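You operate a simulated robot arm through the tools that you are given. There is no shell and no other tool. Be economical: measure what you need, move in short steps, check, and stop when the job is done.

The job below is to be done with a simulated robot arm. You get a single attempt, and the scene is never put back.

TASK
Clean the glue dabber at the open cleaner tin and put both lids back.
Fine: press it on the cleaner till its foot turns pale, stand it in its cup; the lids of the tin and the blue glue pot; leave the other glue lids on. Set down upright: glue dabber.

The check looks at the end state, three seconds after you hand in, the way a careful person would. Anything else that was tipped, shoved, dropped, spilled or broken makes it a failure. A push-on lid holds only when it is set on centred and level and pressed home; a screw cap is set on level and turned clockwise until tight.

THE ROBOT
A 6-joint arm with a fingered hand on a trunk, on a base that drives. Base frame: it is fixed to the floor where the robot stands at the start and does not move with it; the origin is under the middle of the robot, x ahead of it, y to its left, z up. Readings come in m, rad, newtons and seconds.
With the tool pointing down near the work surface it reaches from about 0.5 to 0.96 m from the robot's upright axis, wherever it stands. Its first joint turns from -2.897 to 2.897 rad. Places, roughly: blue glue lid [0.7, -0.2, 0.9]; blue glue lid (6x6x3 cm) [0.7, -0.2, 0.9]; blue glue pot [0.6, -0.1, 0.9]; cleaner tin [0.8, -0.4, 0.9]; green glue lid [0.6, -0.3, 0.9]; green glue lid (6x6x3 cm) [0.6, -0.3, 0.9]; green glue pot [0.6, -0.3, 0.9]; orange glue lid [0.6, -0.2, 0.9]; orange glue lid (6x6x3 cm) [0.6, -0.2, 0.9]; orange glue pot [0.6, -0.2, 0.9]. Payload 5 kg.
The tool frame sits at the grasp point between the pads (the TCP): z along the fingers, y along the line on which they close. The tips reach 0.043 m beyond it. The gripper opens to 0.144 m. The gripper's body begins 0.05 m behind the TCP. The gripper is a hand of 5 fingers: y runs from the thumb to the fingers, the wrist lies at [-0.021, -0.133, -0.233] in the tool frame, and closing takes about 1.5 s.
Orientation is that of the tool frame in the base frame, as a unit quaternion [w, x, y, z]. With the fingers straight down and the wrist toward the robot, the tool's x, y and z point along [0, 1, 0], [1, 0, 0] and [0, 0, -1] of the base frame.

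THE INTERFACE
- The arm moves only by the tool nudge_tool. Its argument "deltas" is text: rows parted by semicolons, each of 6 numbers parted by spaces: the turn, a rotation vector about the tool's x, y, z in rad, then the shift along the tool's x, y, z in cm. In form: rx ry rz tx ty tz; .... A call has 1 to 10 rows; each row shifts and turns the commanded pose from where the row before left it, along the tool's axes as they then stand. "hand" is the finger opening in cm, from 0 to 14.4, set as the call begins (left out, the last holds). Rows are played at 5 a second. More than 0.05 m and 0.15 rad between two rows, or a gripper value outside its range, and nothing of the call is played. Where a pose cannot be reached the arm comes as near as it can. A force on the tool above 40 N (or 10 N above the force at the start of the call, whichever is more), or a blocked arm, ends the call early, and 0.2 s more pass. The fingers move at their own pace (about 0.072 m/s each) and stop on an object; they squeeze with about 25 N. The grip force told is the motor's: it shows also when the fingers shut on nothing. Time passes only in rows, and 0.2 s behind the last, so rows that do not move let the fingers close. It gives the time, the measured TCP pose, the force on the tool (base axes), the opening and the grip force at its end, in the units of the frame above (readings bear some noise), with the torque about the TCP (base axes, N m) and any sound that the robot's microphone picked up.
- Cameras (640 x 400 px; columns grow to the right, rows downward): "scene" is now at [0.0191, 0.1123, 1.6158]; the picture's right is [-0.48, -0.88, 0.00], its down [-0.49, 0.26, -0.83] and it looks along [0.73, -0.40, -0.55] (base axes); focal length 255 px, centre (320, 200). "wrist" rides on the gripper at [0.086, -0.108, -0.168] in the tool frame; the picture's right is [-0.80, 0.28, -0.53], its down [-0.54, -0.73, 0.42] and it looks along [-0.27, 0.63, 0.73] (tool axes); focal length 275 px, centre (320, 200). There is no depth. A picture from a camera that has moved, and an enlarged one, comes with that camera's place and axes in the base frame and with its lens.
- capture(camera): a new picture of that camera. It takes no simulated time.
- raise_lower(by): slides the trunk up (or, below 0, down) by that many m; the arm and the scene camera ride with it, the base frame stays. It gives what a move gives, with no picture.
- drive_base(legs): drives the robot by 1 to 6 legs, each [ahead, left, turn to the left] in m, m and rad, along the robot's own axes; the way and the turn of a leg run together, so that a leg with both is an arc; at most 1.5 m and 3.142 rad a leg. The arm and the cameras ride along, it lands a little off, and it stops where it bumps. It gives what a move gives.
- set_fingers(index, middle, ring, little, thumb_bend, thumb_turn): sets how far each is bent, from 0 (flat) to 100 (curled in); at 30 the hand is open as for a grip, at 70 the pads meet at the TCP. One left out holds its place. A second passes; each finger stops where it meets its share of the squeeze, and holds until it gets a number again. A gripper value or a shape takes the hand back. It gives what a move gives, with no picture; readings hold the bend of each and the force on index, middle, ring, little, thumb and palm. thumb_turn goes from beside the hand (0) to across from the fingers (100), as for a grip.
- set_grasp(shape): the hand has 5 fingers and takes this shape, open, in about a second: jaw (thumb against the fingers, like two jaws); tri (thumb and two fingers); tip (a fingertip pinch); poke (one finger out to press); point (the index stretched); flat (the hand flat); cup (the hand cupped); fist (a fist). The gripper value then closes the fingers along that shape, each until it touches; the sizes above hold for jaw. It gives what a move gives, with no picture.
- pan_tilt(pan, tilt): turns the head with the scene camera to pan (to the left, within 2.705 rad either way) and tilt (down, from -0.506 to 1.204), counted from straight ahead of the robot. It gives what a move gives.
- close_up(camera, box): a new picture of the part [left, top, right, bottom] of that camera's present view, enlarged. It takes no simulated time.
- hand_in(): hands the job in; it is judged then, once.

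Go step by step. Nothing tells you exact positions but the pictures and the camera data: compare them with the known pose of the tool, close in by small moves and look again before you grip or let go. The budget is 120 turns and 98 pictures, counting those below and the enlarged ones. Unless the task says otherwise, let go and move clear before handing in, and close with one line.

The tools are called after "Call:" as a command line: name --argument value ..., lists and objects as JSON in quotes. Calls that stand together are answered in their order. nudge_tool: Moves the arm, as the interface text tells. Its arguments: {"type":"object","properties":{"deltas":{"type":"string"},"hand":{"type":"number"}},"required":["deltas"]} The other tools are called the same way: raise_lower (by) slides the trunk up or down; set_grasp (shape) gives the hand a shape; set_fingers (index, middle, ring, little, thumb_bend, thumb_turn) moves the fingers one by one; drive_base (legs) drives the base; pan_tilt (pan, tilt) turns the head that bears the scene camera; capture (camera) takes a picture; close_up (camera, box) takes an enlarged picture of a part of a camera's view; hand_in () hands the job in.

At the start:

```text
time: 0.0
tcp_pos: [0.4505, -0.224, 1.2254]
tcp_rot: [-0.001, 0.707, 0.707, 0.0]
contact_force: [-0.6, 0.0, 0.5]
moment: [0.01, -0.03, 0.03]
grip_width: 0.1436
grip_force: 0.1
shape: jaw
bend: [30.0, 30.0, 30.0, 30.0, 30.0, 98.0]
finger forces: [0.0, 0.1, 0.0, 0.1, 0.0, 0.0]
trunk travel left (down, up): [-0.525, 0.065]
robot x, y, heading: [0.0009, -0.0001, -0.003]
head pan, tilt: [-0.496, 0.586]
```

scene: 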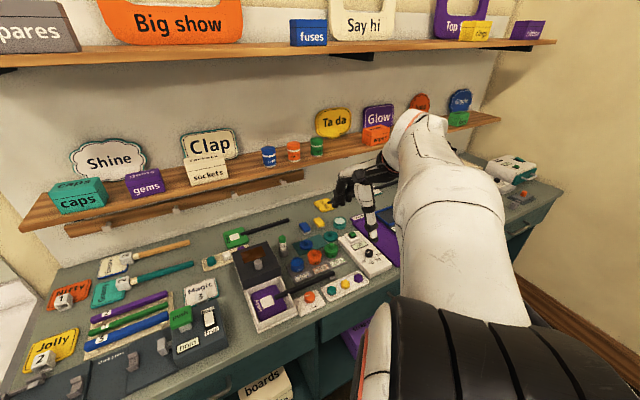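
wrist: 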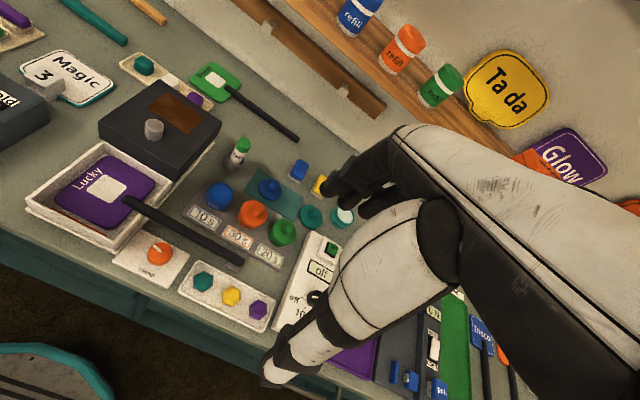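

I see a crowded bench with glue pots roughly ahead-right of the robot. I'll zoom in on the glue area first.

Call:
close_up --camera "scene" --box '[220, 170, 420, 310]'

Call:
close_up --camera "wrist" --box '[160, 120, 380, 290]'

```text
2.86 times, centred on (320, 240) of scene
camera zoom: at [0.0191, 0.1123, 1.6158], right [-0.48, -0.88, 0.0], down [-0.49, 0.26, -0.83], along [0.73, -0.4, -0.55], focal length 730 px, centre (320, 86)
```

zoom: 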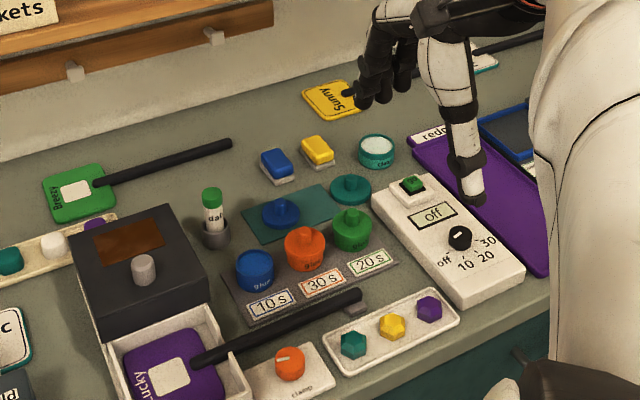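

```text
2.35 times, centred on (270, 205) of wrist
camera zoom: at [0.344, -0.138, 1.3922], right [0.28, -0.8, 0.53], down [-0.73, -0.54, -0.42], along [0.63, -0.27, -0.73], focal length 648 px, centre (438, 188)
```

zoom: 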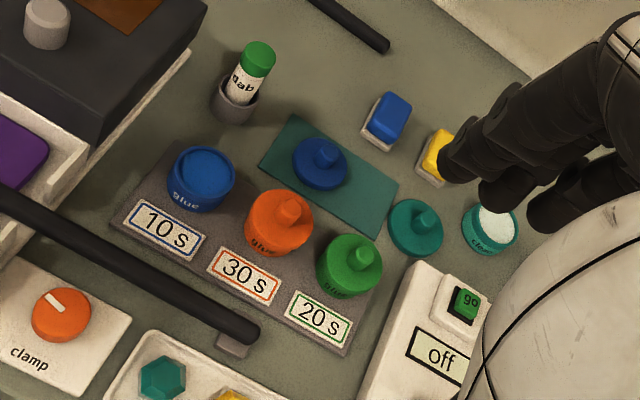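

The dabber ("dab", green top) is at about (0.705, -0.104) with its top at z≈0.99, and the cleaner tin is at about (0.77, -0.396) with its top at 0.905. I'll try the pinch shape and see where the fingers sit.

Call:
set_grasp --shape "tri"

Call:
capture --camera "wrist"

Call:
nudge_tool --deltas "0 0 0 0 0 0;0 0 0 0 0 0;0 0 0 0 0 0;0 0 0 0 0 0;0 0 0 0 0 0;0 0 0 0 0 0;0 0 0 0 0 0;0 0 0 0 0 0" --hand 2

Call:
capture --camera "wrist"

```text
time: 0.9
tcp_pos: [0.4514, -0.2237, 1.2241]
tcp_rot: [0.0, 0.707, 0.707, 0.0]
contact_force: [0.0, 0.3, -0.2]
moment: [0.02, -0.02, -0.02]
grip_width: 0.1436
grip_force: 0.1
shape: tri
bend: [30.0, 30.0, 99.0, 99.0, 30.0, 98.0]
finger forces: [0.1, 0.1, 0.1, 0.0, 0.1, 0.1]
trunk travel left (down, up): [-0.525, 0.065]
robot x, y, heading: [-0.0045, 0.003, 0.001]
head pan, tilt: [-0.496, 0.586]
```

```text
93 pictures are left
camera wrist: at [0.344, -0.138, 1.3922], right [0.28, -0.8, 0.53], down [-0.73, -0.54, -0.42], along [0.63, -0.27, -0.73], focal length 275 px, centre (320, 200)
```

wrist: 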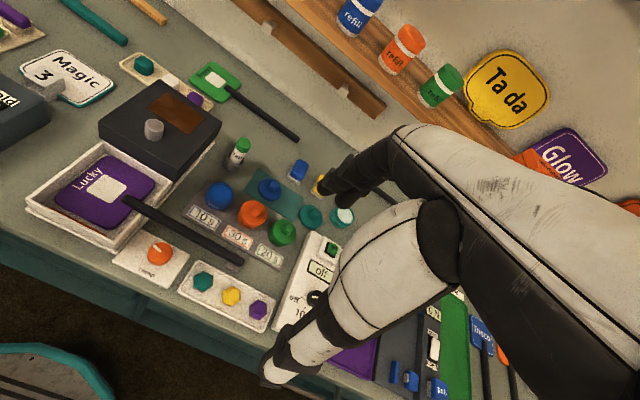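

```text
time: 2.7
tcp_pos: [0.4508, -0.2235, 1.2246]
tcp_rot: [0.0, 0.707, 0.707, 0.0]
contact_force: [0.8, 0.2, -0.3]
moment: [-0.01, 0.05, -0.02]
grip_width: 0.0205
grip_force: 0.0
shape: tri
bend: [73.0, 62.0, 99.0, 99.0, 74.0, 100.0]
finger forces: [0.0, 0.1, 0.1, 0.1, 0.0, 0.0]
trunk travel left (down, up): [-0.525, 0.065]
robot x, y, heading: [0.0008, -0.0024, -0.003]
head pan, tilt: [-0.496, 0.586]
```

```text
92 pictures are left
camera wrist: at [0.344, -0.138, 1.3922], right [0.28, -0.8, 0.53], down [-0.73, -0.54, -0.42], along [0.63, -0.27, -0.73], focal length 275 px, centre (320, 200)
```

wrist: 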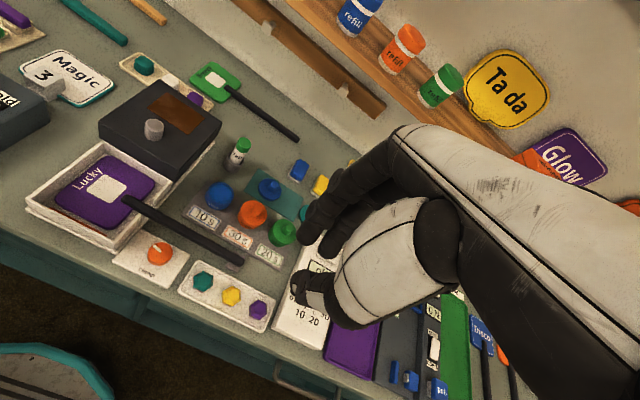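

The fingers close where the geometry says they should. I'll zoom in to see how the tips meet.

Call:
close_up --camera "wrist" --box '[240, 180, 400, 300]'

Call:
set_grasp --shape "tip"

Call:
nudge_tool --deltas "0 0 0 0 0 0;0 0 0 0 0 0;0 0 0 0 0 0;0 0 0 0 0 0;0 0 0 0 0 0;0 0 0 0 0 0;0 0 0 0 0 0;0 0 0 0 0 0" --hand 2

Call:
close_up --camera "wrist" --box '[240, 180, 400, 300]'

```text
3.33 times, centred on (320, 240) of wrist
camera zoom: at [0.344, -0.138, 1.3922], right [0.28, -0.8, 0.53], down [-0.73, -0.54, -0.42], along [0.63, -0.27, -0.73], focal length 918 px, centre (320, 67)
```

zoom: 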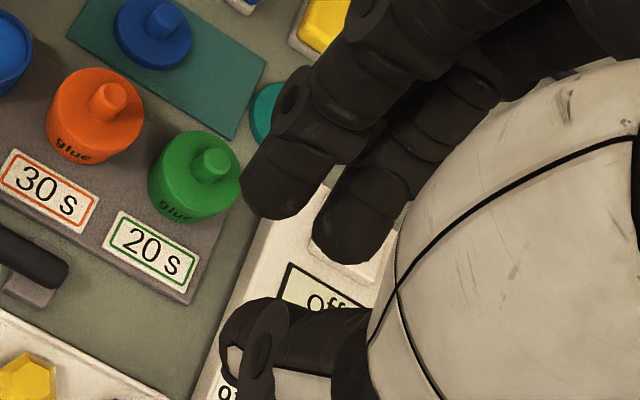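

```text
time: 3.6
tcp_pos: [0.4503, -0.2242, 1.2245]
tcp_rot: [0.0, 0.707, 0.707, 0.0]
contact_force: [0.3, -0.5, -0.5]
moment: [-0.05, 0.03, 0.0]
grip_width: 0.1436
grip_force: 0.0
shape: tip
bend: [30.0, 98.0, 99.0, 99.0, 30.0, 98.0]
finger forces: [0.0, 0.0, 0.0, 0.0, 0.0, 0.0]
trunk travel left (down, up): [-0.525, 0.065]
robot x, y, heading: [-0.0035, 0.0028, 0.004]
head pan, tilt: [-0.496, 0.586]
```

```text
time: 5.4
tcp_pos: [0.4506, -0.225, 1.2249]
tcp_rot: [0.0, 0.707, 0.707, 0.0]
contact_force: [0.1, 0.4, -0.7]
moment: [0.03, 0.01, -0.03]
grip_width: 0.0203
grip_force: 0.1
shape: tip
bend: [72.0, 98.0, 99.0, 99.0, 74.0, 100.0]
finger forces: [0.1, 0.1, 0.1, 0.0, 0.0, 0.0]
trunk travel left (down, up): [-0.525, 0.065]
robot x, y, heading: [-0.0012, 0.0007, 0.002]
head pan, tilt: [-0.496, 0.586]
```

```text
3.33 times, centred on (320, 240) of wrist
camera zoom: at [0.344, -0.138, 1.3922], right [0.28, -0.8, 0.53], down [-0.73, -0.54, -0.42], along [0.63, -0.27, -0.73], focal length 918 px, centre (320, 67)
```

zoom: 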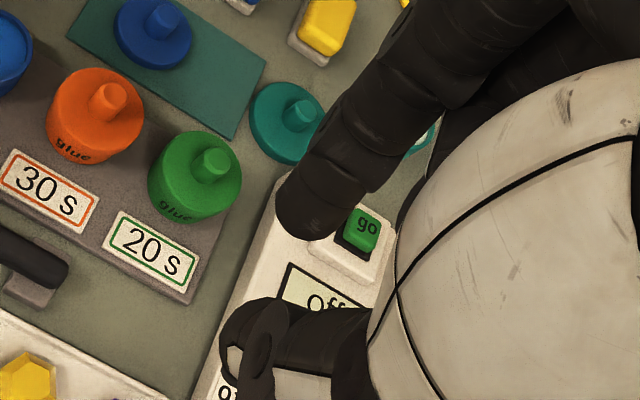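

I'll use the three-finger grip, open to 5 cm, and move above the dabber to about z=1.10 for a closer look.

Call:
set_grasp --shape "tri"

Call:
nudge_tool --deltas "0 0 0 1.5 3.18 1.55;0 0 0 1.5 3.18 1.55;0 0 0 1.5 3.18 1.55;0 0 0 1.5 3.18 1.55;0 0 0 1.5 3.18 1.55;0 0 0 1.5 3.18 1.55;0 0 0 1.5 3.18 1.55;0 0 0 1.5 3.18 1.55;0 0 0 0 0 0" --hand 6

Call:
capture --camera "wrist"

Call:
close_up --camera "scene" --box '[220, 170, 420, 310]'

```text
time: 6.3
tcp_pos: [0.4517, -0.224, 1.2247]
tcp_rot: [0.001, 0.707, 0.707, 0.0]
contact_force: [-0.5, -0.2, 0.0]
moment: [0.04, -0.01, 0.02]
grip_width: 0.1432
grip_force: 0.0
shape: tri
bend: [30.0, 30.0, 99.0, 99.0, 30.0, 98.0]
finger forces: [0.0, 0.1, 0.1, 0.1, 0.1, 0.0]
trunk travel left (down, up): [-0.525, 0.065]
robot x, y, heading: [-0.0047, 0.0026, 0.003]
head pan, tilt: [-0.496, 0.586]
```

```text
time: 8.3
tcp_pos: [0.7048, -0.1058, 1.1026]
tcp_rot: [0.0, 0.707, 0.708, 0.0]
contact_force: [-0.2, -0.1, -0.1]
moment: [-0.03, 0.05, -0.01]
grip_width: 0.0605
grip_force: 0.2
shape: tri
bend: [74.0, 48.0, 99.0, 99.0, 72.0, 100.0]
finger forces: [0.0, 0.1, 0.0, 0.0, 0.1, 0.0]
trunk travel left (down, up): [-0.525, 0.065]
robot x, y, heading: [-0.0011, 0.0034, -0.0]
head pan, tilt: [-0.496, 0.586]
```

```text
89 pictures are left
camera wrist: at [0.5986, -0.0192, 1.27], right [0.28, -0.8, 0.53], down [-0.73, -0.54, -0.42], along [0.63, -0.27, -0.73], focal length 275 px, centre (320, 200)
```

wrist: 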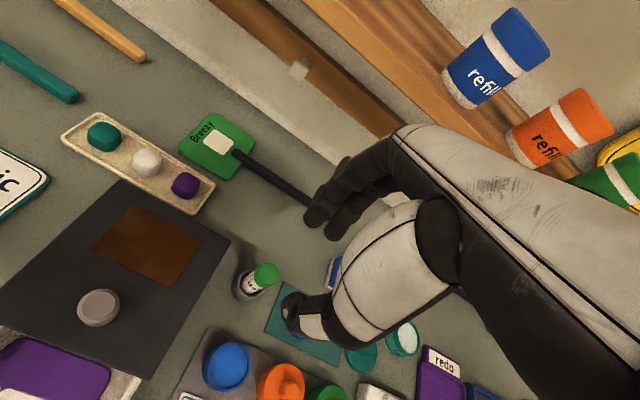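

```text
2.86 times, centred on (320, 240) of scene
camera zoom: at [0.0193, 0.1124, 1.6158], right [-0.48, -0.88, 0.0], down [-0.49, 0.26, -0.83], along [0.73, -0.4, -0.55], focal length 730 px, centre (320, 86)
```

zoom: 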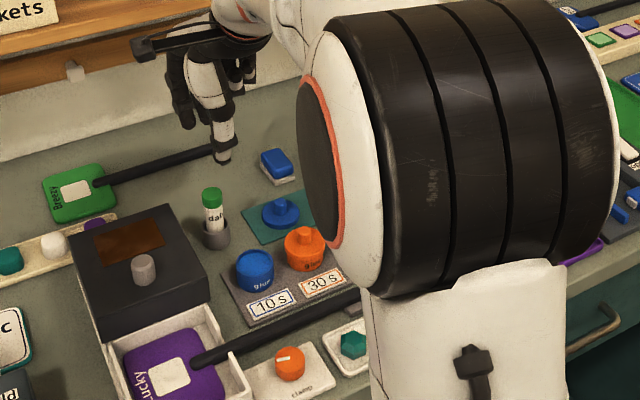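

The dabber top is close to under the hand. I'll zoom in for a precise offset.

Call:
close_up --camera "wrist" --box '[200, 200, 360, 300]'

```text
4.00 times, centred on (280, 250) of wrist
camera zoom: at [0.5986, -0.0192, 1.27], right [0.28, -0.8, 0.53], down [-0.73, -0.54, -0.42], along [0.63, -0.27, -0.73], focal length 1101 px, centre (480, 0)
```

zoom: 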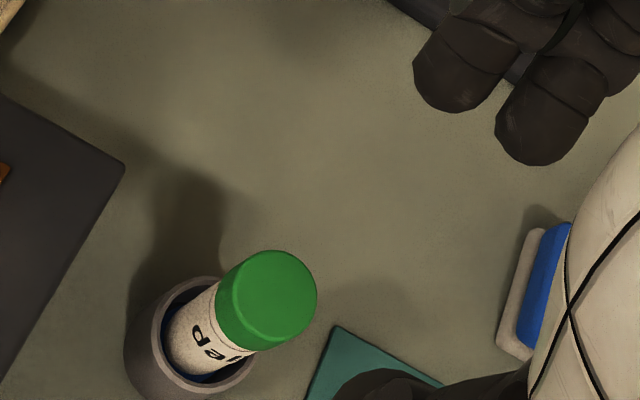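

The top is at about (0.715, -0.100). I'll align and go partway down.

Call:
nudge_tool --deltas "0 0 0 0.55 0.85 0;0 0 0 0 0 3;0 0 0 0 0 3;0 0 0 0 0 2;0 0 0 0 0 0"

Call:
close_up --camera "wrist" --box '[220, 180, 420, 320]'

Call:
close_up --camera "scene" --box '[240, 180, 340, 260]'

```text
time: 9.5
tcp_pos: [0.7136, -0.0985, 1.0196]
tcp_rot: [0.0, 0.708, 0.706, 0.0]
contact_force: [-0.1, -0.2, 0.0]
moment: [0.02, 0.0, 0.01]
grip_width: 0.0604
grip_force: 0.0
shape: tri
bend: [74.0, 48.0, 99.0, 99.0, 72.0, 100.0]
finger forces: [0.1, 0.0, 0.1, 0.0, 0.1, 0.0]
trunk travel left (down, up): [-0.525, 0.065]
robot x, y, heading: [0.0029, 0.0003, -0.001]
head pan, tilt: [-0.496, 0.586]
```

```text
2.86 times, centred on (320, 250) of wrist
camera zoom: at [0.6062, -0.0124, 1.1875], right [0.28, -0.8, 0.53], down [-0.73, -0.54, -0.42], along [0.63, -0.27, -0.73], focal length 786 px, centre (320, 57)
```

zoom: 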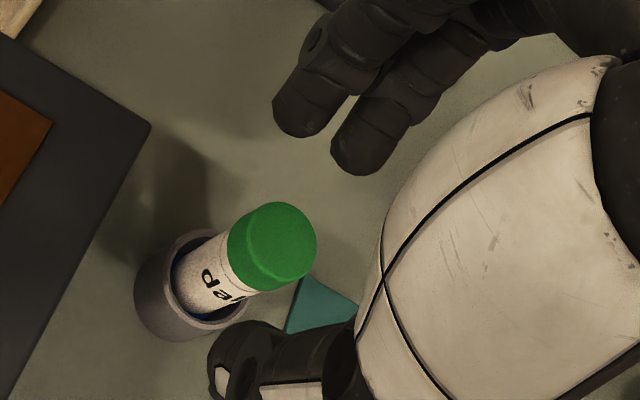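

```text
5.00 times, centred on (290, 220) of scene
camera zoom: at [0.0193, 0.1123, 1.6158], right [-0.48, -0.88, 0.0], down [-0.49, 0.26, -0.83], along [0.73, -0.4, -0.55], focal length 1277 px, centre (470, 100)
```

zoom: 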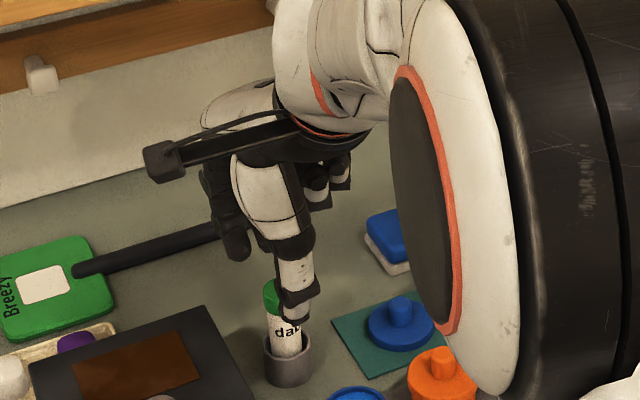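

Aligned within a few mm; the cup rim is at about 0.913. I'll descend to TCP z≈0.975 and close in stages.

Call:
nudge_tool --deltas "0 0 0 0 -0.2 2.2;0 0 0 0 0 2.2;0 0 0 0 0 0"

Call:
close_up --camera "wrist" --box '[220, 180, 420, 320]'

```text
time: 10.3
tcp_pos: [0.7128, -0.0991, 0.9765]
tcp_rot: [0.0, 0.707, 0.707, 0.0]
contact_force: [0.7, 0.5, 0.5]
moment: [-0.02, -0.01, -0.01]
grip_width: 0.0606
grip_force: 0.1
shape: tri
bend: [74.0, 48.0, 99.0, 99.0, 72.0, 100.0]
finger forces: [0.0, 0.0, 0.1, 0.0, 0.0, 0.0]
trunk travel left (down, up): [-0.525, 0.065]
robot x, y, heading: [0.0003, -0.0, 0.004]
head pan, tilt: [-0.496, 0.586]
```

```text
2.86 times, centred on (320, 250) of wrist
camera zoom: at [0.6052, -0.0133, 1.1431], right [0.28, -0.8, 0.53], down [-0.73, -0.54, -0.42], along [0.63, -0.27, -0.73], focal length 786 px, centre (320, 57)
```

zoom: 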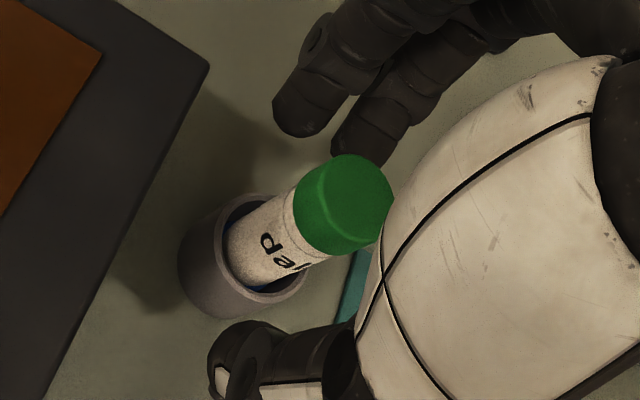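

The dabber sits between thumb and fingers. Closing.

Call:
nudge_tool --deltas "0 0 0 0 0 0;0 0 0 0 0 0;0 0 0 0 0 0;0 0 0 0 0 0;0 0 0 0 0 0;0 0 0 0 0 0" --hand 1

Call:
close_up --camera "wrist" --box '[220, 180, 420, 320]'

```text
time: 11.7
tcp_pos: [0.7119, -0.0985, 0.9761]
tcp_rot: [0.0, 0.707, 0.707, 0.0]
contact_force: [2.9, 0.2, -1.0]
moment: [-0.01, -0.15, 0.02]
grip_width: 0.0144
grip_force: 25.0
shape: tri
bend: [71.0, 62.0, 100.0, 100.0, 75.0, 100.0]
finger forces: [8.6, 14.9, 0.0, 0.0, 18.8, 0.0]
trunk travel left (down, up): [-0.525, 0.065]
robot x, y, heading: [-0.0015, -0.0036, 0.001]
head pan, tilt: [-0.496, 0.586]
```

```text
2.86 times, centred on (320, 250) of wrist
camera zoom: at [0.6053, -0.0132, 1.1431], right [0.28, -0.8, 0.53], down [-0.73, -0.54, -0.42], along [0.63, -0.27, -0.73], focal length 786 px, centre (320, 57)
```

zoom: 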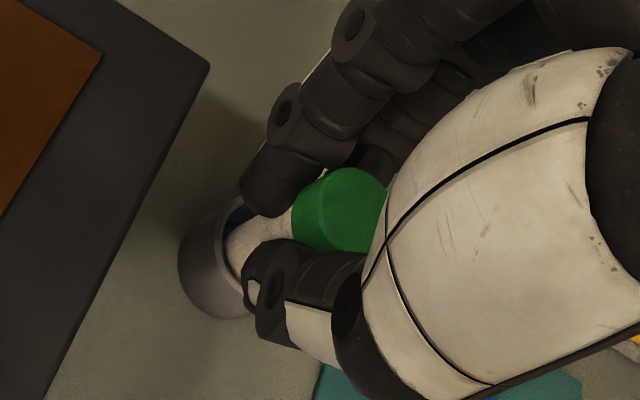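

Firm grip and the cup hasn't moved. Lifting straight up about 9 cm.

Call:
nudge_tool --deltas "0 0 0 0 0 -1;0 0 0 0 0 -2;0 0 0 0 0 -2;0 0 0 0 0 -2;0 0 0 0 0 -2;0 0 0 0 0 -2;0 0 0 0 0 0"

Call:
close_up --camera "wrist" --box '[180, 180, 420, 340]'

Call:
close_up --camera "scene" --box '[240, 160, 360, 260]'

```text
time: 13.3
tcp_pos: [0.7132, -0.0979, 1.0875]
tcp_rot: [0.0, 0.707, 0.708, 0.0]
contact_force: [0.5, 0.4, -0.6]
moment: [-0.03, 0.03, 0.03]
grip_width: 0.0143
grip_force: 25.2
shape: tri
bend: [71.0, 62.0, 100.0, 100.0, 75.0, 100.0]
finger forces: [8.5, 14.2, 0.0, 0.0, 19.8, 0.0]
trunk travel left (down, up): [-0.525, 0.065]
robot x, y, heading: [-0.0007, 0.0005, 0.002]
head pan, tilt: [-0.496, 0.586]
```

```text
2.50 times, centred on (300, 260) of wrist
camera zoom: at [0.6057, -0.0123, 1.2543], right [0.28, -0.8, 0.53], down [-0.73, -0.54, -0.42], along [0.63, -0.27, -0.73], focal length 688 px, centre (370, 50)
```

zoom: 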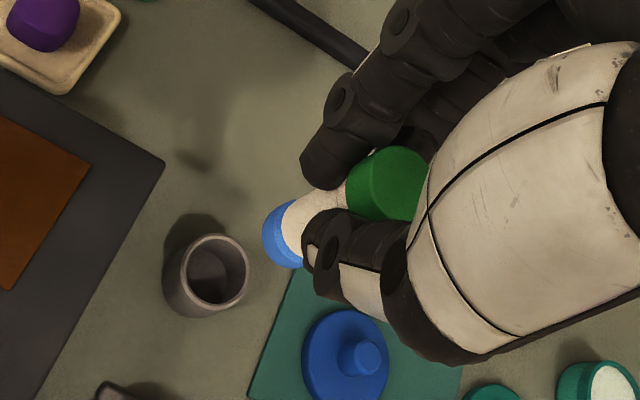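

```text
4.00 times, centred on (300, 210) of scene
camera zoom: at [0.0191, 0.1124, 1.6158], right [-0.48, -0.88, 0.0], down [-0.49, 0.26, -0.83], along [0.73, -0.4, -0.55], focal length 1022 px, centre (400, 160)
```

zoom: 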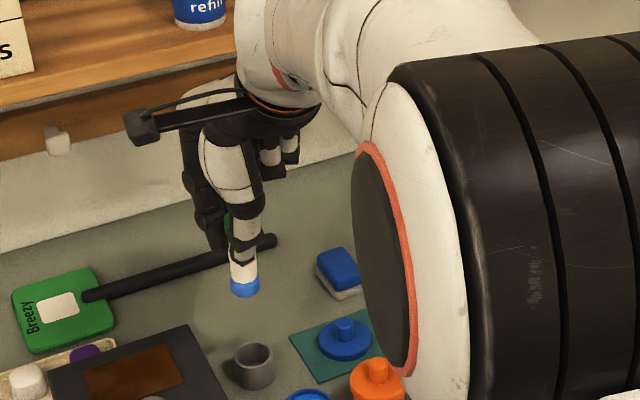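

The dabber has a blue foot about 8 cm below the TCP, and the tin is at about (0.773, -0.394). I'll carry the dabber over at this height.

Call:
nudge_tool --deltas "0 0 0 -3.6 0.7 0;0 0 0 -3.6 0.7 0;0 0 0 -3.6 0.7 0;0 0 0 -3.6 0.7 0;0 0 0 -3.6 0.7 0;0 0 0 -3.6 0.7 0;0 0 0 -3.6 0.7 0;0 0 0 -3.6 0.7 0;0 0 0 0 0 0"

Call:
close_up --camera "wrist" --box '[180, 180, 420, 340]'

Call:
capture --camera "scene"

```text
time: 15.3
tcp_pos: [0.7685, -0.387, 1.0847]
tcp_rot: [0.0, 0.708, 0.707, 0.0]
contact_force: [0.2, -0.9, 0.2]
moment: [0.05, -0.01, 0.0]
grip_width: 0.014
grip_force: 25.4
shape: tri
bend: [71.0, 62.0, 100.0, 100.0, 75.0, 100.0]
finger forces: [8.8, 14.2, 0.0, 0.0, 19.6, 0.0]
trunk travel left (down, up): [-0.525, 0.065]
robot x, y, heading: [-0.0018, -0.0002, -0.003]
head pan, tilt: [-0.496, 0.586]
```

```text
2.50 times, centred on (300, 260) of wrist
camera zoom: at [0.6609, -0.3009, 1.253], right [0.28, -0.8, 0.53], down [-0.73, -0.54, -0.42], along [0.63, -0.27, -0.73], focal length 688 px, centre (370, 50)
```

zoom: 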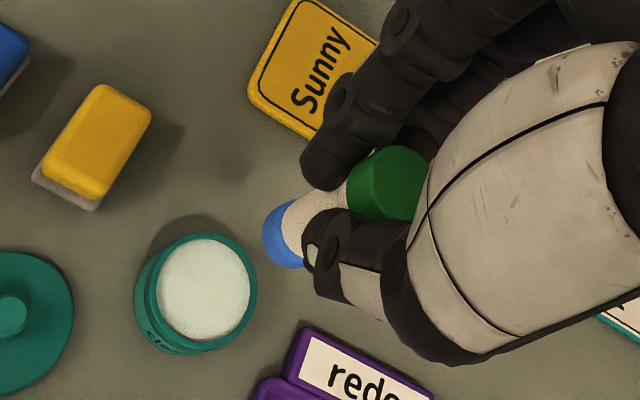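

```text
79 pictures are left
camera scene: at [0.0192, 0.1121, 1.6158], right [-0.48, -0.88, 0.0], down [-0.49, 0.26, -0.83], along [0.73, -0.4, -0.55], focal length 255 px, centre (320, 200)
```

scene: 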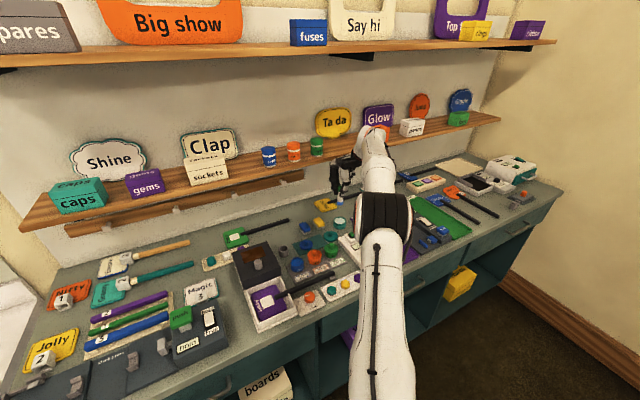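

The foot is centred in the grip and the pad is about 0.9 cm further right. I'll shift over and descend 8 cm.

Call:
nudge_tool --deltas "0 0 0 -0.9 0.2 0;0 0 0 0 0 2;0 0 0 0 0 2;0 0 0 0 0 2;0 0 0 0 0 2;0 0 0 0 0 0"

Call:
close_up --camera "wrist" --box '[220, 180, 380, 300]'

Call:
close_up --camera "scene" --box '[300, 180, 380, 240]'

```text
time: 16.7
tcp_pos: [0.7698, -0.3933, 1.0059]
tcp_rot: [0.0, 0.707, 0.707, 0.0]
contact_force: [0.1, -0.3, -0.6]
moment: [0.04, 0.0, 0.01]
grip_width: 0.0139
grip_force: 24.8
shape: tri
bend: [71.0, 62.0, 100.0, 100.0, 75.0, 100.0]
finger forces: [8.7, 14.1, 0.1, 0.1, 19.6, 0.0]
trunk travel left (down, up): [-0.525, 0.065]
robot x, y, heading: [-0.0011, 0.0011, -0.005]
head pan, tilt: [-0.496, 0.586]
```

```text
3.33 times, centred on (300, 240) of wrist
camera zoom: at [0.6625, -0.309, 1.1733], right [0.28, -0.8, 0.53], down [-0.73, -0.54, -0.42], along [0.63, -0.27, -0.73], focal length 918 px, centre (387, 67)
```

zoom: 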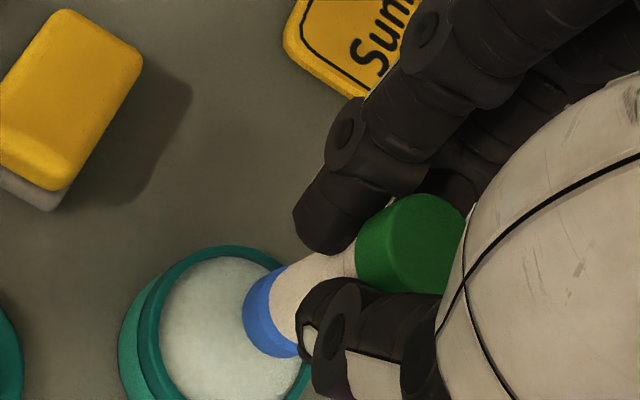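

```text
6.67 times, centred on (340, 210) of scene
camera zoom: at [0.0194, 0.1122, 1.6158], right [-0.48, -0.88, 0.0], down [-0.49, 0.26, -0.83], along [0.73, -0.4, -0.55], focal length 1703 px, centre (187, 133)
```

zoom: 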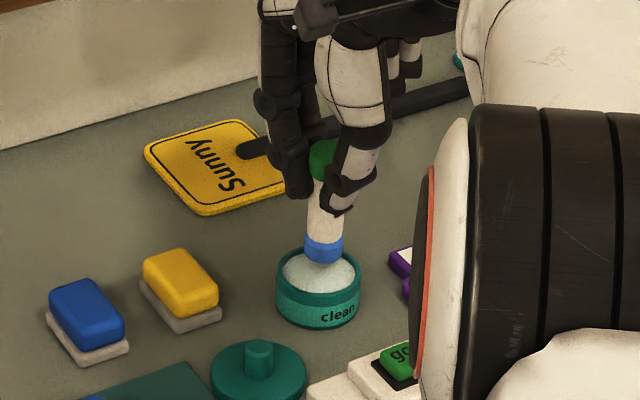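

The dabber is well over the pad. Lowering the last bit gently.

Call:
nudge_tool --deltas "0 0 0 0 0 0.6;0 0 0 0 0 0.6;0 0 0 0 0 0.3;0 0 0 0 0 0"

Call:
close_up --camera "scene" --box '[300, 180, 380, 240]'

```text
time: 17.7
tcp_pos: [0.7676, -0.3938, 0.9966]
tcp_rot: [0.004, 0.708, 0.706, 0.002]
contact_force: [-2.8, 7.2, 29.0]
moment: [0.07, 0.06, 0.04]
grip_width: 0.0153
grip_force: 25.0
shape: tri
bend: [71.0, 62.0, 100.0, 100.0, 75.0, 100.0]
finger forces: [12.5, 17.6, 0.0, 0.0, 26.7, 0.0]
trunk travel left (down, up): [-0.525, 0.065]
robot x, y, heading: [0.001, 0.0022, 0.001]
head pan, tilt: [-0.496, 0.586]
```

```text
6.67 times, centred on (340, 210) of scene
camera zoom: at [0.016, 0.1145, 1.616], right [-0.48, -0.88, 0.0], down [-0.49, 0.26, -0.83], along [0.73, -0.4, -0.55], focal length 1703 px, centre (187, 133)
```

zoom: 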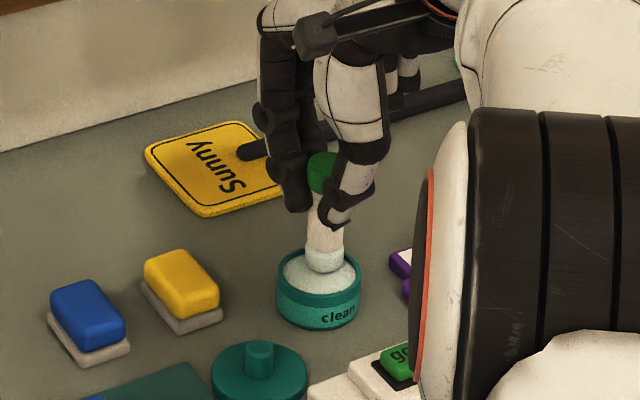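

Contact at 29 N, and the foot has already turned pale. Lifting off now.

Call:
nudge_tool --deltas "0 0 0 0 0 -0.5;0 0 0 0 0 -1.5;0 0 0 0 0 -2;0 0 0 0 0 -2;0 0 0 0 0 -2;0 0 0 0 0 -1.6;0 0 0 0 0 0"

Call:
close_up --camera "wrist" --box '[180, 180, 420, 340]'

Call:
close_up --camera "scene" --box '[300, 170, 380, 230]'

```text
time: 19.3
tcp_pos: [0.7694, -0.3959, 1.0863]
tcp_rot: [0.0, 0.707, 0.707, -0.001]
contact_force: [0.0, -0.7, -0.3]
moment: [0.02, 0.02, -0.02]
grip_width: 0.0148
grip_force: 25.4
shape: tri
bend: [71.0, 62.0, 100.0, 100.0, 75.0, 100.0]
finger forces: [9.2, 14.4, 0.0, 0.1, 20.0, 0.1]
trunk travel left (down, up): [-0.525, 0.065]
robot x, y, heading: [0.0003, -0.0029, -0.003]
head pan, tilt: [-0.496, 0.586]
```

```text
2.50 times, centred on (300, 260) of wrist
camera zoom: at [0.6629, -0.311, 1.2542], right [0.28, -0.8, 0.53], down [-0.73, -0.54, -0.42], along [0.63, -0.27, -0.73], focal length 688 px, centre (370, 50)
```

zoom: 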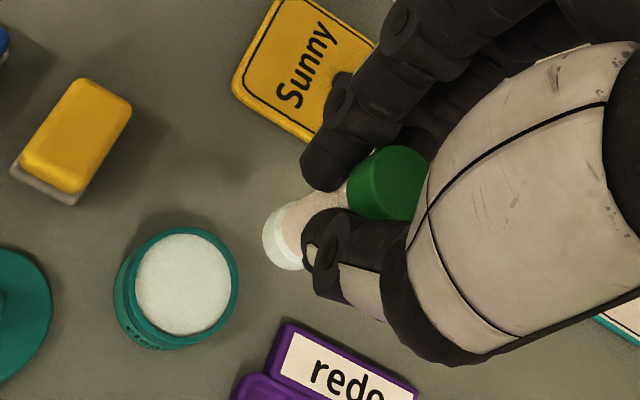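

```text
6.67 times, centred on (340, 200) of scene
camera zoom: at [0.0192, 0.1123, 1.6158], right [-0.48, -0.88, 0.0], down [-0.49, 0.26, -0.83], along [0.73, -0.4, -0.55], focal length 1703 px, centre (187, 200)
```

zoom: 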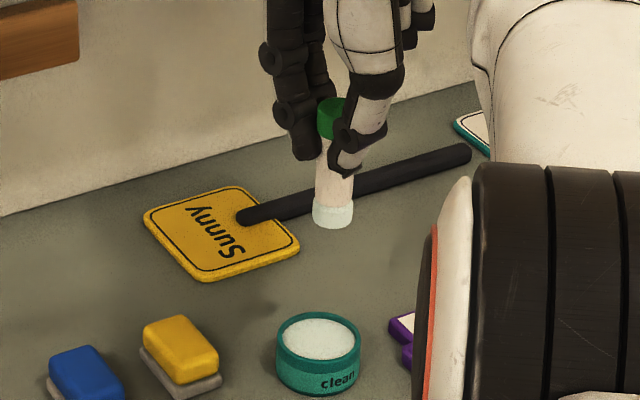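

The foot is pale all round and hasn't shifted in the grip. Carrying it back above the cup.

Call:
nudge_tool --deltas "0 0 0 3.7 -0.72 0;0 0 0 3.7 -0.72 0;0 0 0 3.7 -0.72 0;0 0 0 3.7 -0.72 0;0 0 0 3.7 -0.72 0;0 0 0 3.7 -0.72 0;0 0 0 3.7 -0.72 0;0 0 0 3.8 -0.76 0;0 0 0 0 0 0"

Call:
close_up --camera "wrist" --box '[180, 180, 420, 340]'

```text
time: 21.3
tcp_pos: [0.7105, -0.0978, 1.0871]
tcp_rot: [0.001, 0.707, 0.707, -0.001]
contact_force: [0.6, 0.6, -0.8]
moment: [0.0, -0.01, 0.0]
grip_width: 0.0147
grip_force: 25.0
shape: tri
bend: [71.0, 62.0, 100.0, 100.0, 75.0, 100.0]
finger forces: [9.0, 14.2, 0.0, 0.0, 19.5, 0.0]
trunk travel left (down, up): [-0.525, 0.065]
robot x, y, heading: [0.001, -0.0041, 0.001]
head pan, tilt: [-0.496, 0.586]
```

```text
2.50 times, centred on (300, 260) of wrist
camera zoom: at [0.6038, -0.0123, 1.2537], right [0.28, -0.8, 0.53], down [-0.73, -0.54, -0.42], along [0.63, -0.27, -0.73], focal length 688 px, centre (370, 50)
```

zoom: 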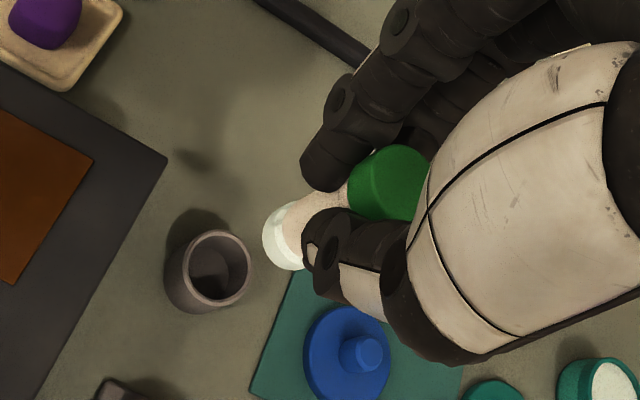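

Slight offset of 2 to 4 mm. I'll correct it and lower until the foot is just above the rim.

Call:
nudge_tool --deltas "0 0 0 -0.1 0.35 0;0 0 0 0 0 2;0 0 0 0 0 2;0 0 0 0 0 2;0 0 0 0 0 0"

Call:
close_up --camera "wrist" --box '[200, 180, 360, 300]'

Call:
close_up --camera "scene" --box '[250, 190, 330, 250]'

```text
time: 22.5
tcp_pos: [0.715, -0.1002, 1.0271]
tcp_rot: [0.0, 0.707, 0.707, 0.0]
contact_force: [0.6, 0.3, -0.6]
moment: [0.04, 0.03, 0.01]
grip_width: 0.0145
grip_force: 25.1
shape: tri
bend: [71.0, 62.0, 100.0, 100.0, 75.0, 100.0]
finger forces: [9.0, 14.2, 0.1, 0.0, 19.5, 0.0]
trunk travel left (down, up): [-0.525, 0.065]
robot x, y, heading: [-0.0008, 0.0008, -0.003]
head pan, tilt: [-0.496, 0.586]
```

```text
3.33 times, centred on (280, 240) of wrist
camera zoom: at [0.608, -0.0144, 1.1938], right [0.28, -0.8, 0.53], down [-0.73, -0.54, -0.42], along [0.63, -0.27, -0.73], focal length 918 px, centre (453, 67)
```

zoom: 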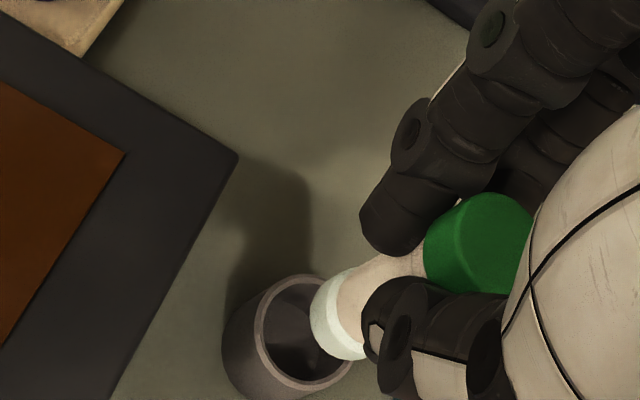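

```text
6.67 times, centred on (290, 220) of scene
camera zoom: at [0.0194, 0.1123, 1.6158], right [-0.48, -0.88, 0.0], down [-0.49, 0.26, -0.83], along [0.73, -0.4, -0.55], focal length 1703 px, centre (520, 67)
```

zoom: 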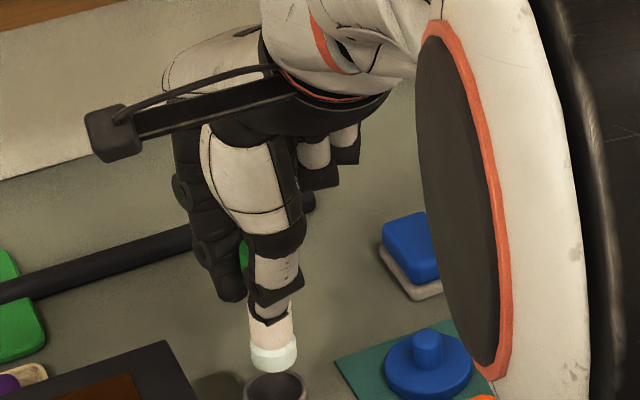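

I'll apply another 3 mm correction and lower the foot just into the rim.

Call:
nudge_tool --deltas "0 0 0 -0.2 0.3 0;0 0 0 0 0 1.5;0 0 0 0 0 1;0 0 0 0 0 0.5;0 0 0 0 0 0.5;0 0 0 0 0 0"

Call:
close_up --camera "wrist" --box '[200, 180, 360, 300]'

```text
time: 23.9
tcp_pos: [0.7178, -0.1, 0.9982]
tcp_rot: [0.004, 0.707, 0.707, 0.002]
contact_force: [-5.0, 6.6, 28.3]
moment: [0.05, 0.12, 0.01]
grip_width: 0.0153
grip_force: 25.4
shape: tri
bend: [71.0, 62.0, 100.0, 100.0, 75.0, 100.0]
finger forces: [12.3, 16.7, 0.0, 0.0, 27.4, 0.1]
trunk travel left (down, up): [-0.525, 0.065]
robot x, y, heading: [0.0004, 0.0019, -0.002]
head pan, tilt: [-0.496, 0.586]
```

```text
3.33 times, centred on (280, 240) of wrist
camera zoom: at [0.6097, -0.0142, 1.1639], right [0.28, -0.8, 0.54], down [-0.72, -0.54, -0.43], along [0.63, -0.27, -0.73], focal length 918 px, centre (453, 67)
```

zoom: 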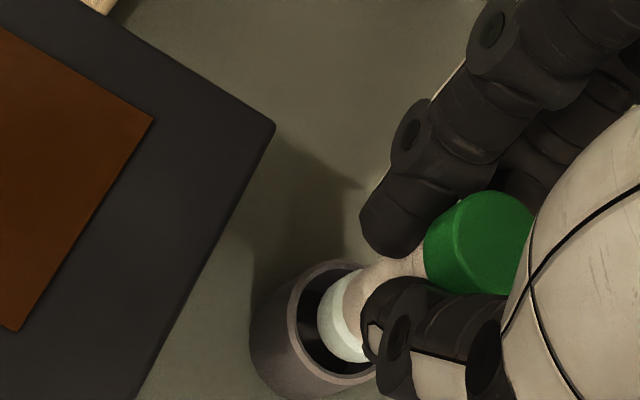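

The foot caught the far rim. I'll back up 1 cm and shift toward the position where it was originally gripped.

Call:
nudge_tool --deltas "0 0 0 0 0 -1.5;0 0 0 0.1 -0.4 0;0 0 0 0 0 0;0 0 0 0 0 0"

Call:
close_up --camera "wrist" --box '[220, 220, 320, 300]'

Call:
close_up --camera "scene" --box '[270, 210, 320, 250]'

```text
time: 24.9
tcp_pos: [0.7147, -0.1008, 1.0067]
tcp_rot: [0.0, 0.707, 0.707, 0.0]
contact_force: [0.3, 0.1, -1.1]
moment: [0.02, 0.03, -0.02]
grip_width: 0.0144
grip_force: 25.4
shape: tri
bend: [71.0, 62.0, 100.0, 100.0, 75.0, 100.0]
finger forces: [9.6, 14.5, 0.0, 0.1, 19.9, 0.1]
trunk travel left (down, up): [-0.525, 0.065]
robot x, y, heading: [0.0009, 0.0022, 0.002]
head pan, tilt: [-0.496, 0.586]
```

```text
5.00 times, centred on (270, 260) of wrist
camera zoom: at [0.6074, -0.0145, 1.1749], right [0.28, -0.8, 0.53], down [-0.73, -0.54, -0.42], along [0.63, -0.27, -0.73], focal length 1376 px, centre (570, -100)
```

zoom: 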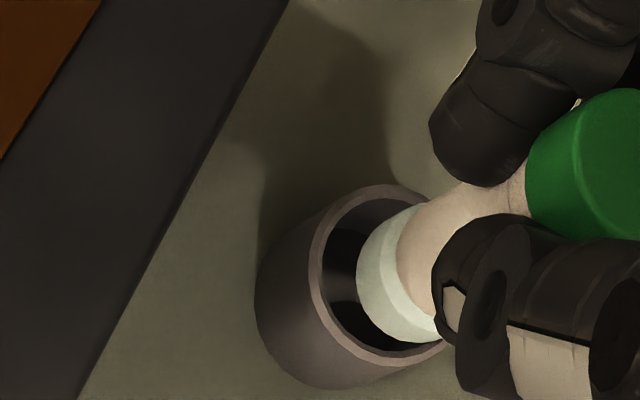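

```text
10.00 times, centred on (295, 230) of scene
camera zoom: at [0.0193, 0.1123, 1.6158], right [-0.48, -0.88, 0.0], down [-0.49, 0.26, -0.83], along [0.73, -0.4, -0.55], focal length 2554 px, centre (570, -100)
```

zoom: 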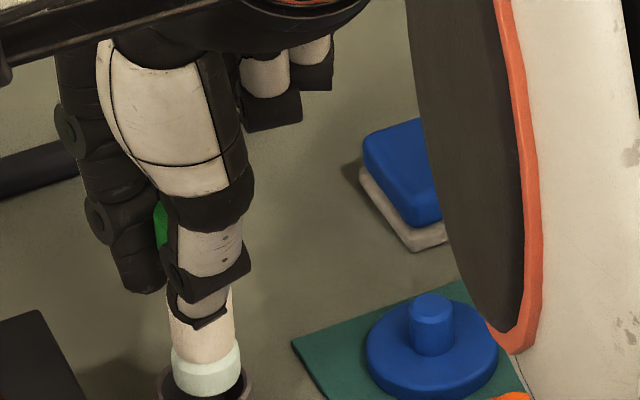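

Let me see the rim and foot together from the scene camera.

Call:
close_up --camera "scene" --box '[260, 230, 310, 265]'

```text
11.43 times, centred on (285, 248) of scene
camera zoom: at [0.0193, 0.1123, 1.6158], right [-0.48, -0.88, 0.0], down [-0.49, 0.26, -0.83], along [0.73, -0.4, -0.55], focal length 2919 px, centre (720, -343)
```

zoom: 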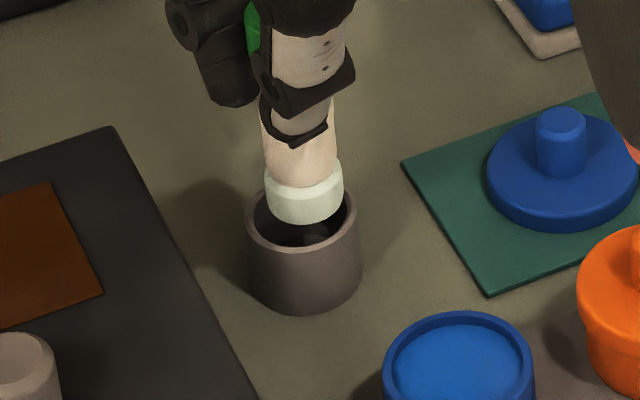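

Triangulating both shows the foot is now centred over the cup, about 6 mm above the rim. Lowering carefully.

Call:
nudge_tool --deltas "0 0 0 0 0 0.5;0 0 0 0 0 0.5;0 0 0 0 0 0.4;0 0 0 0 0 0"

Call:
close_up --camera "scene" --box '[260, 230, 310, 265]'

```text
time: 25.9
tcp_pos: [0.7165, -0.0997, 0.9973]
tcp_rot: [0.004, 0.707, 0.707, 0.002]
contact_force: [4.2, 4.1, 24.0]
moment: [0.01, -0.22, 0.06]
grip_width: 0.0157
grip_force: 24.5
shape: tri
bend: [71.0, 62.0, 100.0, 100.0, 76.0, 100.0]
finger forces: [12.9, 18.4, 0.0, 0.0, 23.0, 0.1]
trunk travel left (down, up): [-0.525, 0.065]
robot x, y, heading: [-0.0024, 0.0003, -0.002]
head pan, tilt: [-0.496, 0.586]
```

```text
11.43 times, centred on (285, 248) of scene
camera zoom: at [0.0176, 0.1131, 1.6161], right [-0.48, -0.88, 0.0], down [-0.49, 0.26, -0.83], along [0.73, -0.4, -0.55], focal length 2919 px, centre (720, -343)
```

zoom: 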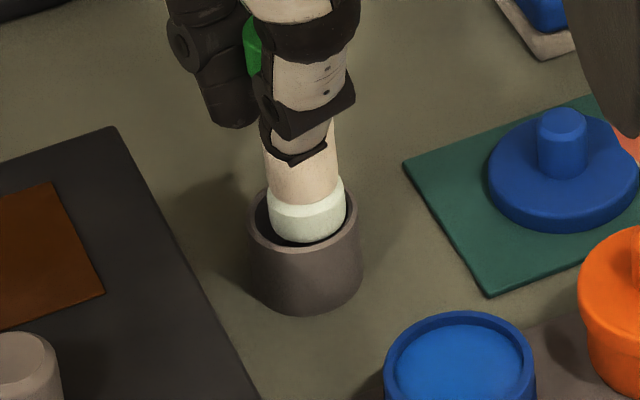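

It touched the near-right rim this time, so the centre lies between the two tries and slightly to the left. Backing off, shifting and retrying.

Call:
nudge_tool --deltas "0 0 0 0 0 -1;0 0 0 0.25 0.2 0;0 0 0 0 0 0;0 0 0 0 0 0.5;0 0 0 0 0 0.4;0 0 0 0 0 0"

Call:
close_up --camera "scene" --box '[260, 230, 310, 265]'

Call:
close_up --camera "wrist" --box '[220, 220, 320, 300]'

```text
time: 27.3
tcp_pos: [0.7158, -0.0982, 0.9942]
tcp_rot: [0.0, 0.707, 0.708, 0.001]
contact_force: [0.2, -0.4, -0.5]
moment: [-0.01, 0.0, 0.0]
grip_width: 0.0148
grip_force: 25.7
shape: tri
bend: [71.0, 62.0, 100.0, 100.0, 76.0, 100.0]
finger forces: [9.8, 14.9, 0.0, 0.0, 19.6, 0.1]
trunk travel left (down, up): [-0.525, 0.065]
robot x, y, heading: [-0.0016, -0.0011, -0.0]
head pan, tilt: [-0.496, 0.586]
```

```text
11.43 times, centred on (285, 248) of scene
camera zoom: at [0.0192, 0.1123, 1.6158], right [-0.48, -0.88, 0.0], down [-0.49, 0.26, -0.83], along [0.73, -0.4, -0.55], focal length 2919 px, centre (720, -343)
```

zoom: 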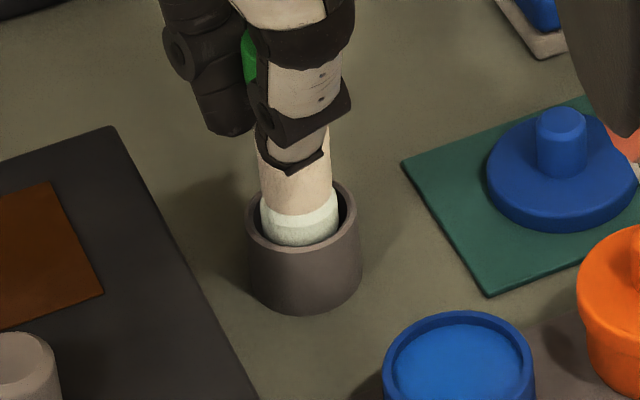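

```text
5.00 times, centred on (270, 260) of wrist
camera zoom: at [0.609, -0.0127, 1.1615], right [0.28, -0.8, 0.53], down [-0.73, -0.54, -0.42], along [0.63, -0.27, -0.73], focal length 1376 px, centre (570, -100)
```

zoom: 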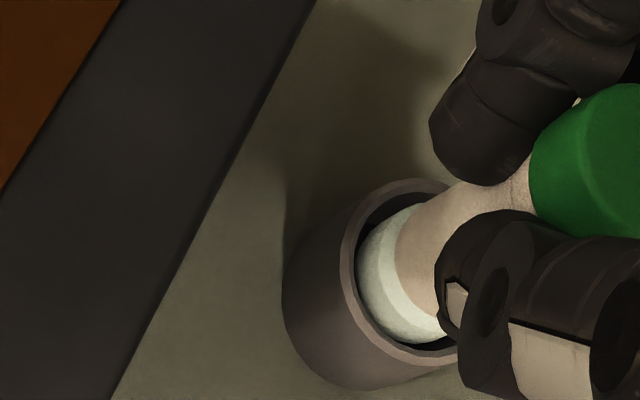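

The foot is inside the rim with no contact. Continuing down.

Call:
nudge_tool --deltas "0 0 0 0 0 0.5;0 0 0 0 0 0.5;0 0 0 0 0 0.4;0 0 0 0 0 0"

Call:
close_up --camera "scene" --box '[260, 230, 310, 265]'

```text
time: 28.3
tcp_pos: [0.7164, -0.0962, 0.9812]
tcp_rot: [0.0, 0.707, 0.707, -0.001]
contact_force: [0.1, -0.1, -0.3]
moment: [-0.02, 0.0, 0.05]
grip_width: 0.0152
grip_force: 25.2
shape: tri
bend: [71.0, 62.0, 100.0, 100.0, 76.0, 100.0]
finger forces: [9.8, 14.9, 0.0, 0.0, 19.7, 0.0]
trunk travel left (down, up): [-0.525, 0.065]
robot x, y, heading: [0.001, 0.0008, 0.001]
head pan, tilt: [-0.496, 0.586]
```

```text
11.43 times, centred on (285, 248) of scene
camera zoom: at [0.0193, 0.1123, 1.6158], right [-0.48, -0.88, 0.0], down [-0.49, 0.26, -0.83], along [0.73, -0.4, -0.55], focal length 2919 px, centre (720, -343)
```

zoom: 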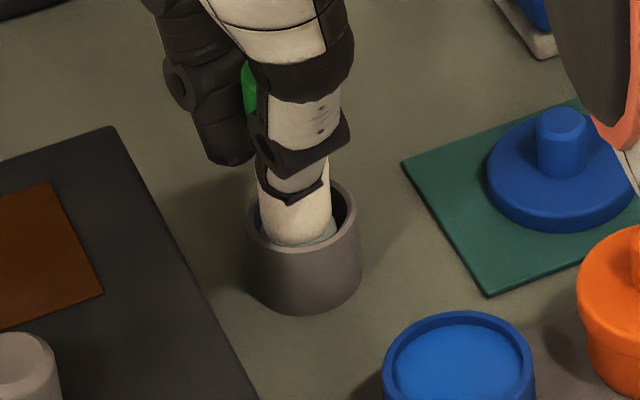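

Nearly down. A few more mm until it touches the cup floor.

Call:
nudge_tool --deltas "0 0 0 0 0 0.2;0 0 0 0 0 0.2;0 0 0 0 0 0"

```text
time: 29.1
tcp_pos: [0.7175, -0.0984, 0.9767]
tcp_rot: [0.0, 0.707, 0.707, 0.0]
contact_force: [-1.0, -0.1, -0.6]
moment: [-0.03, -0.03, 0.0]
grip_width: 0.0149
grip_force: 24.9
shape: tri
bend: [71.0, 62.0, 100.0, 100.0, 76.0, 100.0]
finger forces: [9.7, 15.0, 0.0, 0.0, 19.7, 0.0]
trunk travel left (down, up): [-0.525, 0.065]
robot x, y, heading: [0.0007, -0.0027, 0.003]
head pan, tilt: [-0.496, 0.586]
```

Call:
nudge_tool --deltas "0 0 0 0 0 0.15;0 0 0 0 0 0.1;0 0 0 0 0 0"

```text
time: 29.9
tcp_pos: [0.717, -0.0964, 0.9748]
tcp_rot: [0.0, 0.707, 0.707, 0.0]
contact_force: [0.6, 0.0, 0.2]
moment: [-0.02, 0.01, -0.03]
grip_width: 0.0151
grip_force: 24.6
shape: tri
bend: [71.0, 62.0, 100.0, 100.0, 76.0, 100.0]
finger forces: [9.8, 14.9, 0.0, 0.0, 19.6, 0.0]
trunk travel left (down, up): [-0.525, 0.065]
robot x, y, heading: [0.0008, 0.0001, -0.009]
head pan, tilt: [-0.496, 0.586]
```

No contact yet, since the dabber slid up a little in the grip. A bit more.

Call:
nudge_tool --deltas "0 0 0 0 0 0.15;0 0 0 0 0 0.15;0 0 0 0 0 0"

```text
time: 30.7
tcp_pos: [0.7163, -0.0968, 0.9727]
tcp_rot: [0.001, 0.707, 0.707, 0.001]
contact_force: [-0.9, 0.2, 6.7]
moment: [-0.01, -0.01, -0.04]
grip_width: 0.015
grip_force: 24.9
shape: tri
bend: [71.0, 62.0, 100.0, 100.0, 76.0, 100.0]
finger forces: [10.2, 15.1, 0.0, 0.0, 21.2, 0.0]
trunk travel left (down, up): [-0.525, 0.065]
robot x, y, heading: [-0.002, -0.0012, 0.003]
head pan, tilt: [-0.496, 0.586]
```

The foot is on the floor of the cup (6.7 N). Releasing by opening gradually.

Call:
nudge_tool --deltas "0 0 0 0 0 0;0 0 0 0 0 0;0 0 0 0 0 0;0 0 0 0 0 0" --hand 5

Call:
close_up --camera "wrist" --box '[220, 180, 420, 320]'

```text
time: 31.7
tcp_pos: [0.7165, -0.0986, 0.9712]
tcp_rot: [0.0, 0.707, 0.707, 0.0]
contact_force: [-0.3, 1.1, -0.2]
moment: [0.03, -0.02, 0.05]
grip_width: 0.0498
grip_force: 0.2
shape: tri
bend: [74.0, 52.0, 99.0, 99.0, 74.0, 100.0]
finger forces: [0.1, 0.0, 0.0, 0.0, 0.0, 0.1]
trunk travel left (down, up): [-0.525, 0.065]
robot x, y, heading: [0.0007, 0.0019, -0.0]
head pan, tilt: [-0.496, 0.586]
```

```text
2.86 times, centred on (320, 250) of wrist
camera zoom: at [0.6092, -0.0119, 1.139], right [0.28, -0.8, 0.53], down [-0.73, -0.54, -0.42], along [0.63, -0.27, -0.73], focal length 786 px, centre (320, 57)
```

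zoom: 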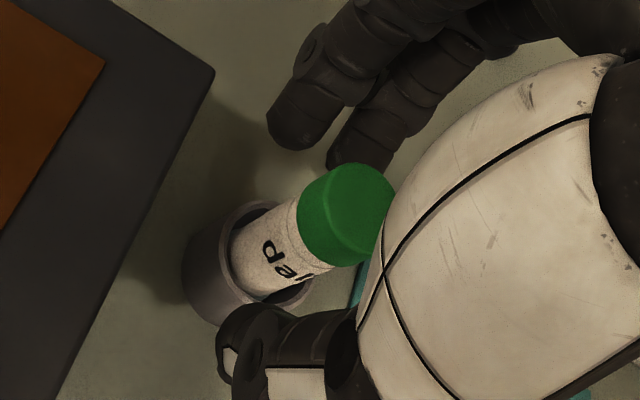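

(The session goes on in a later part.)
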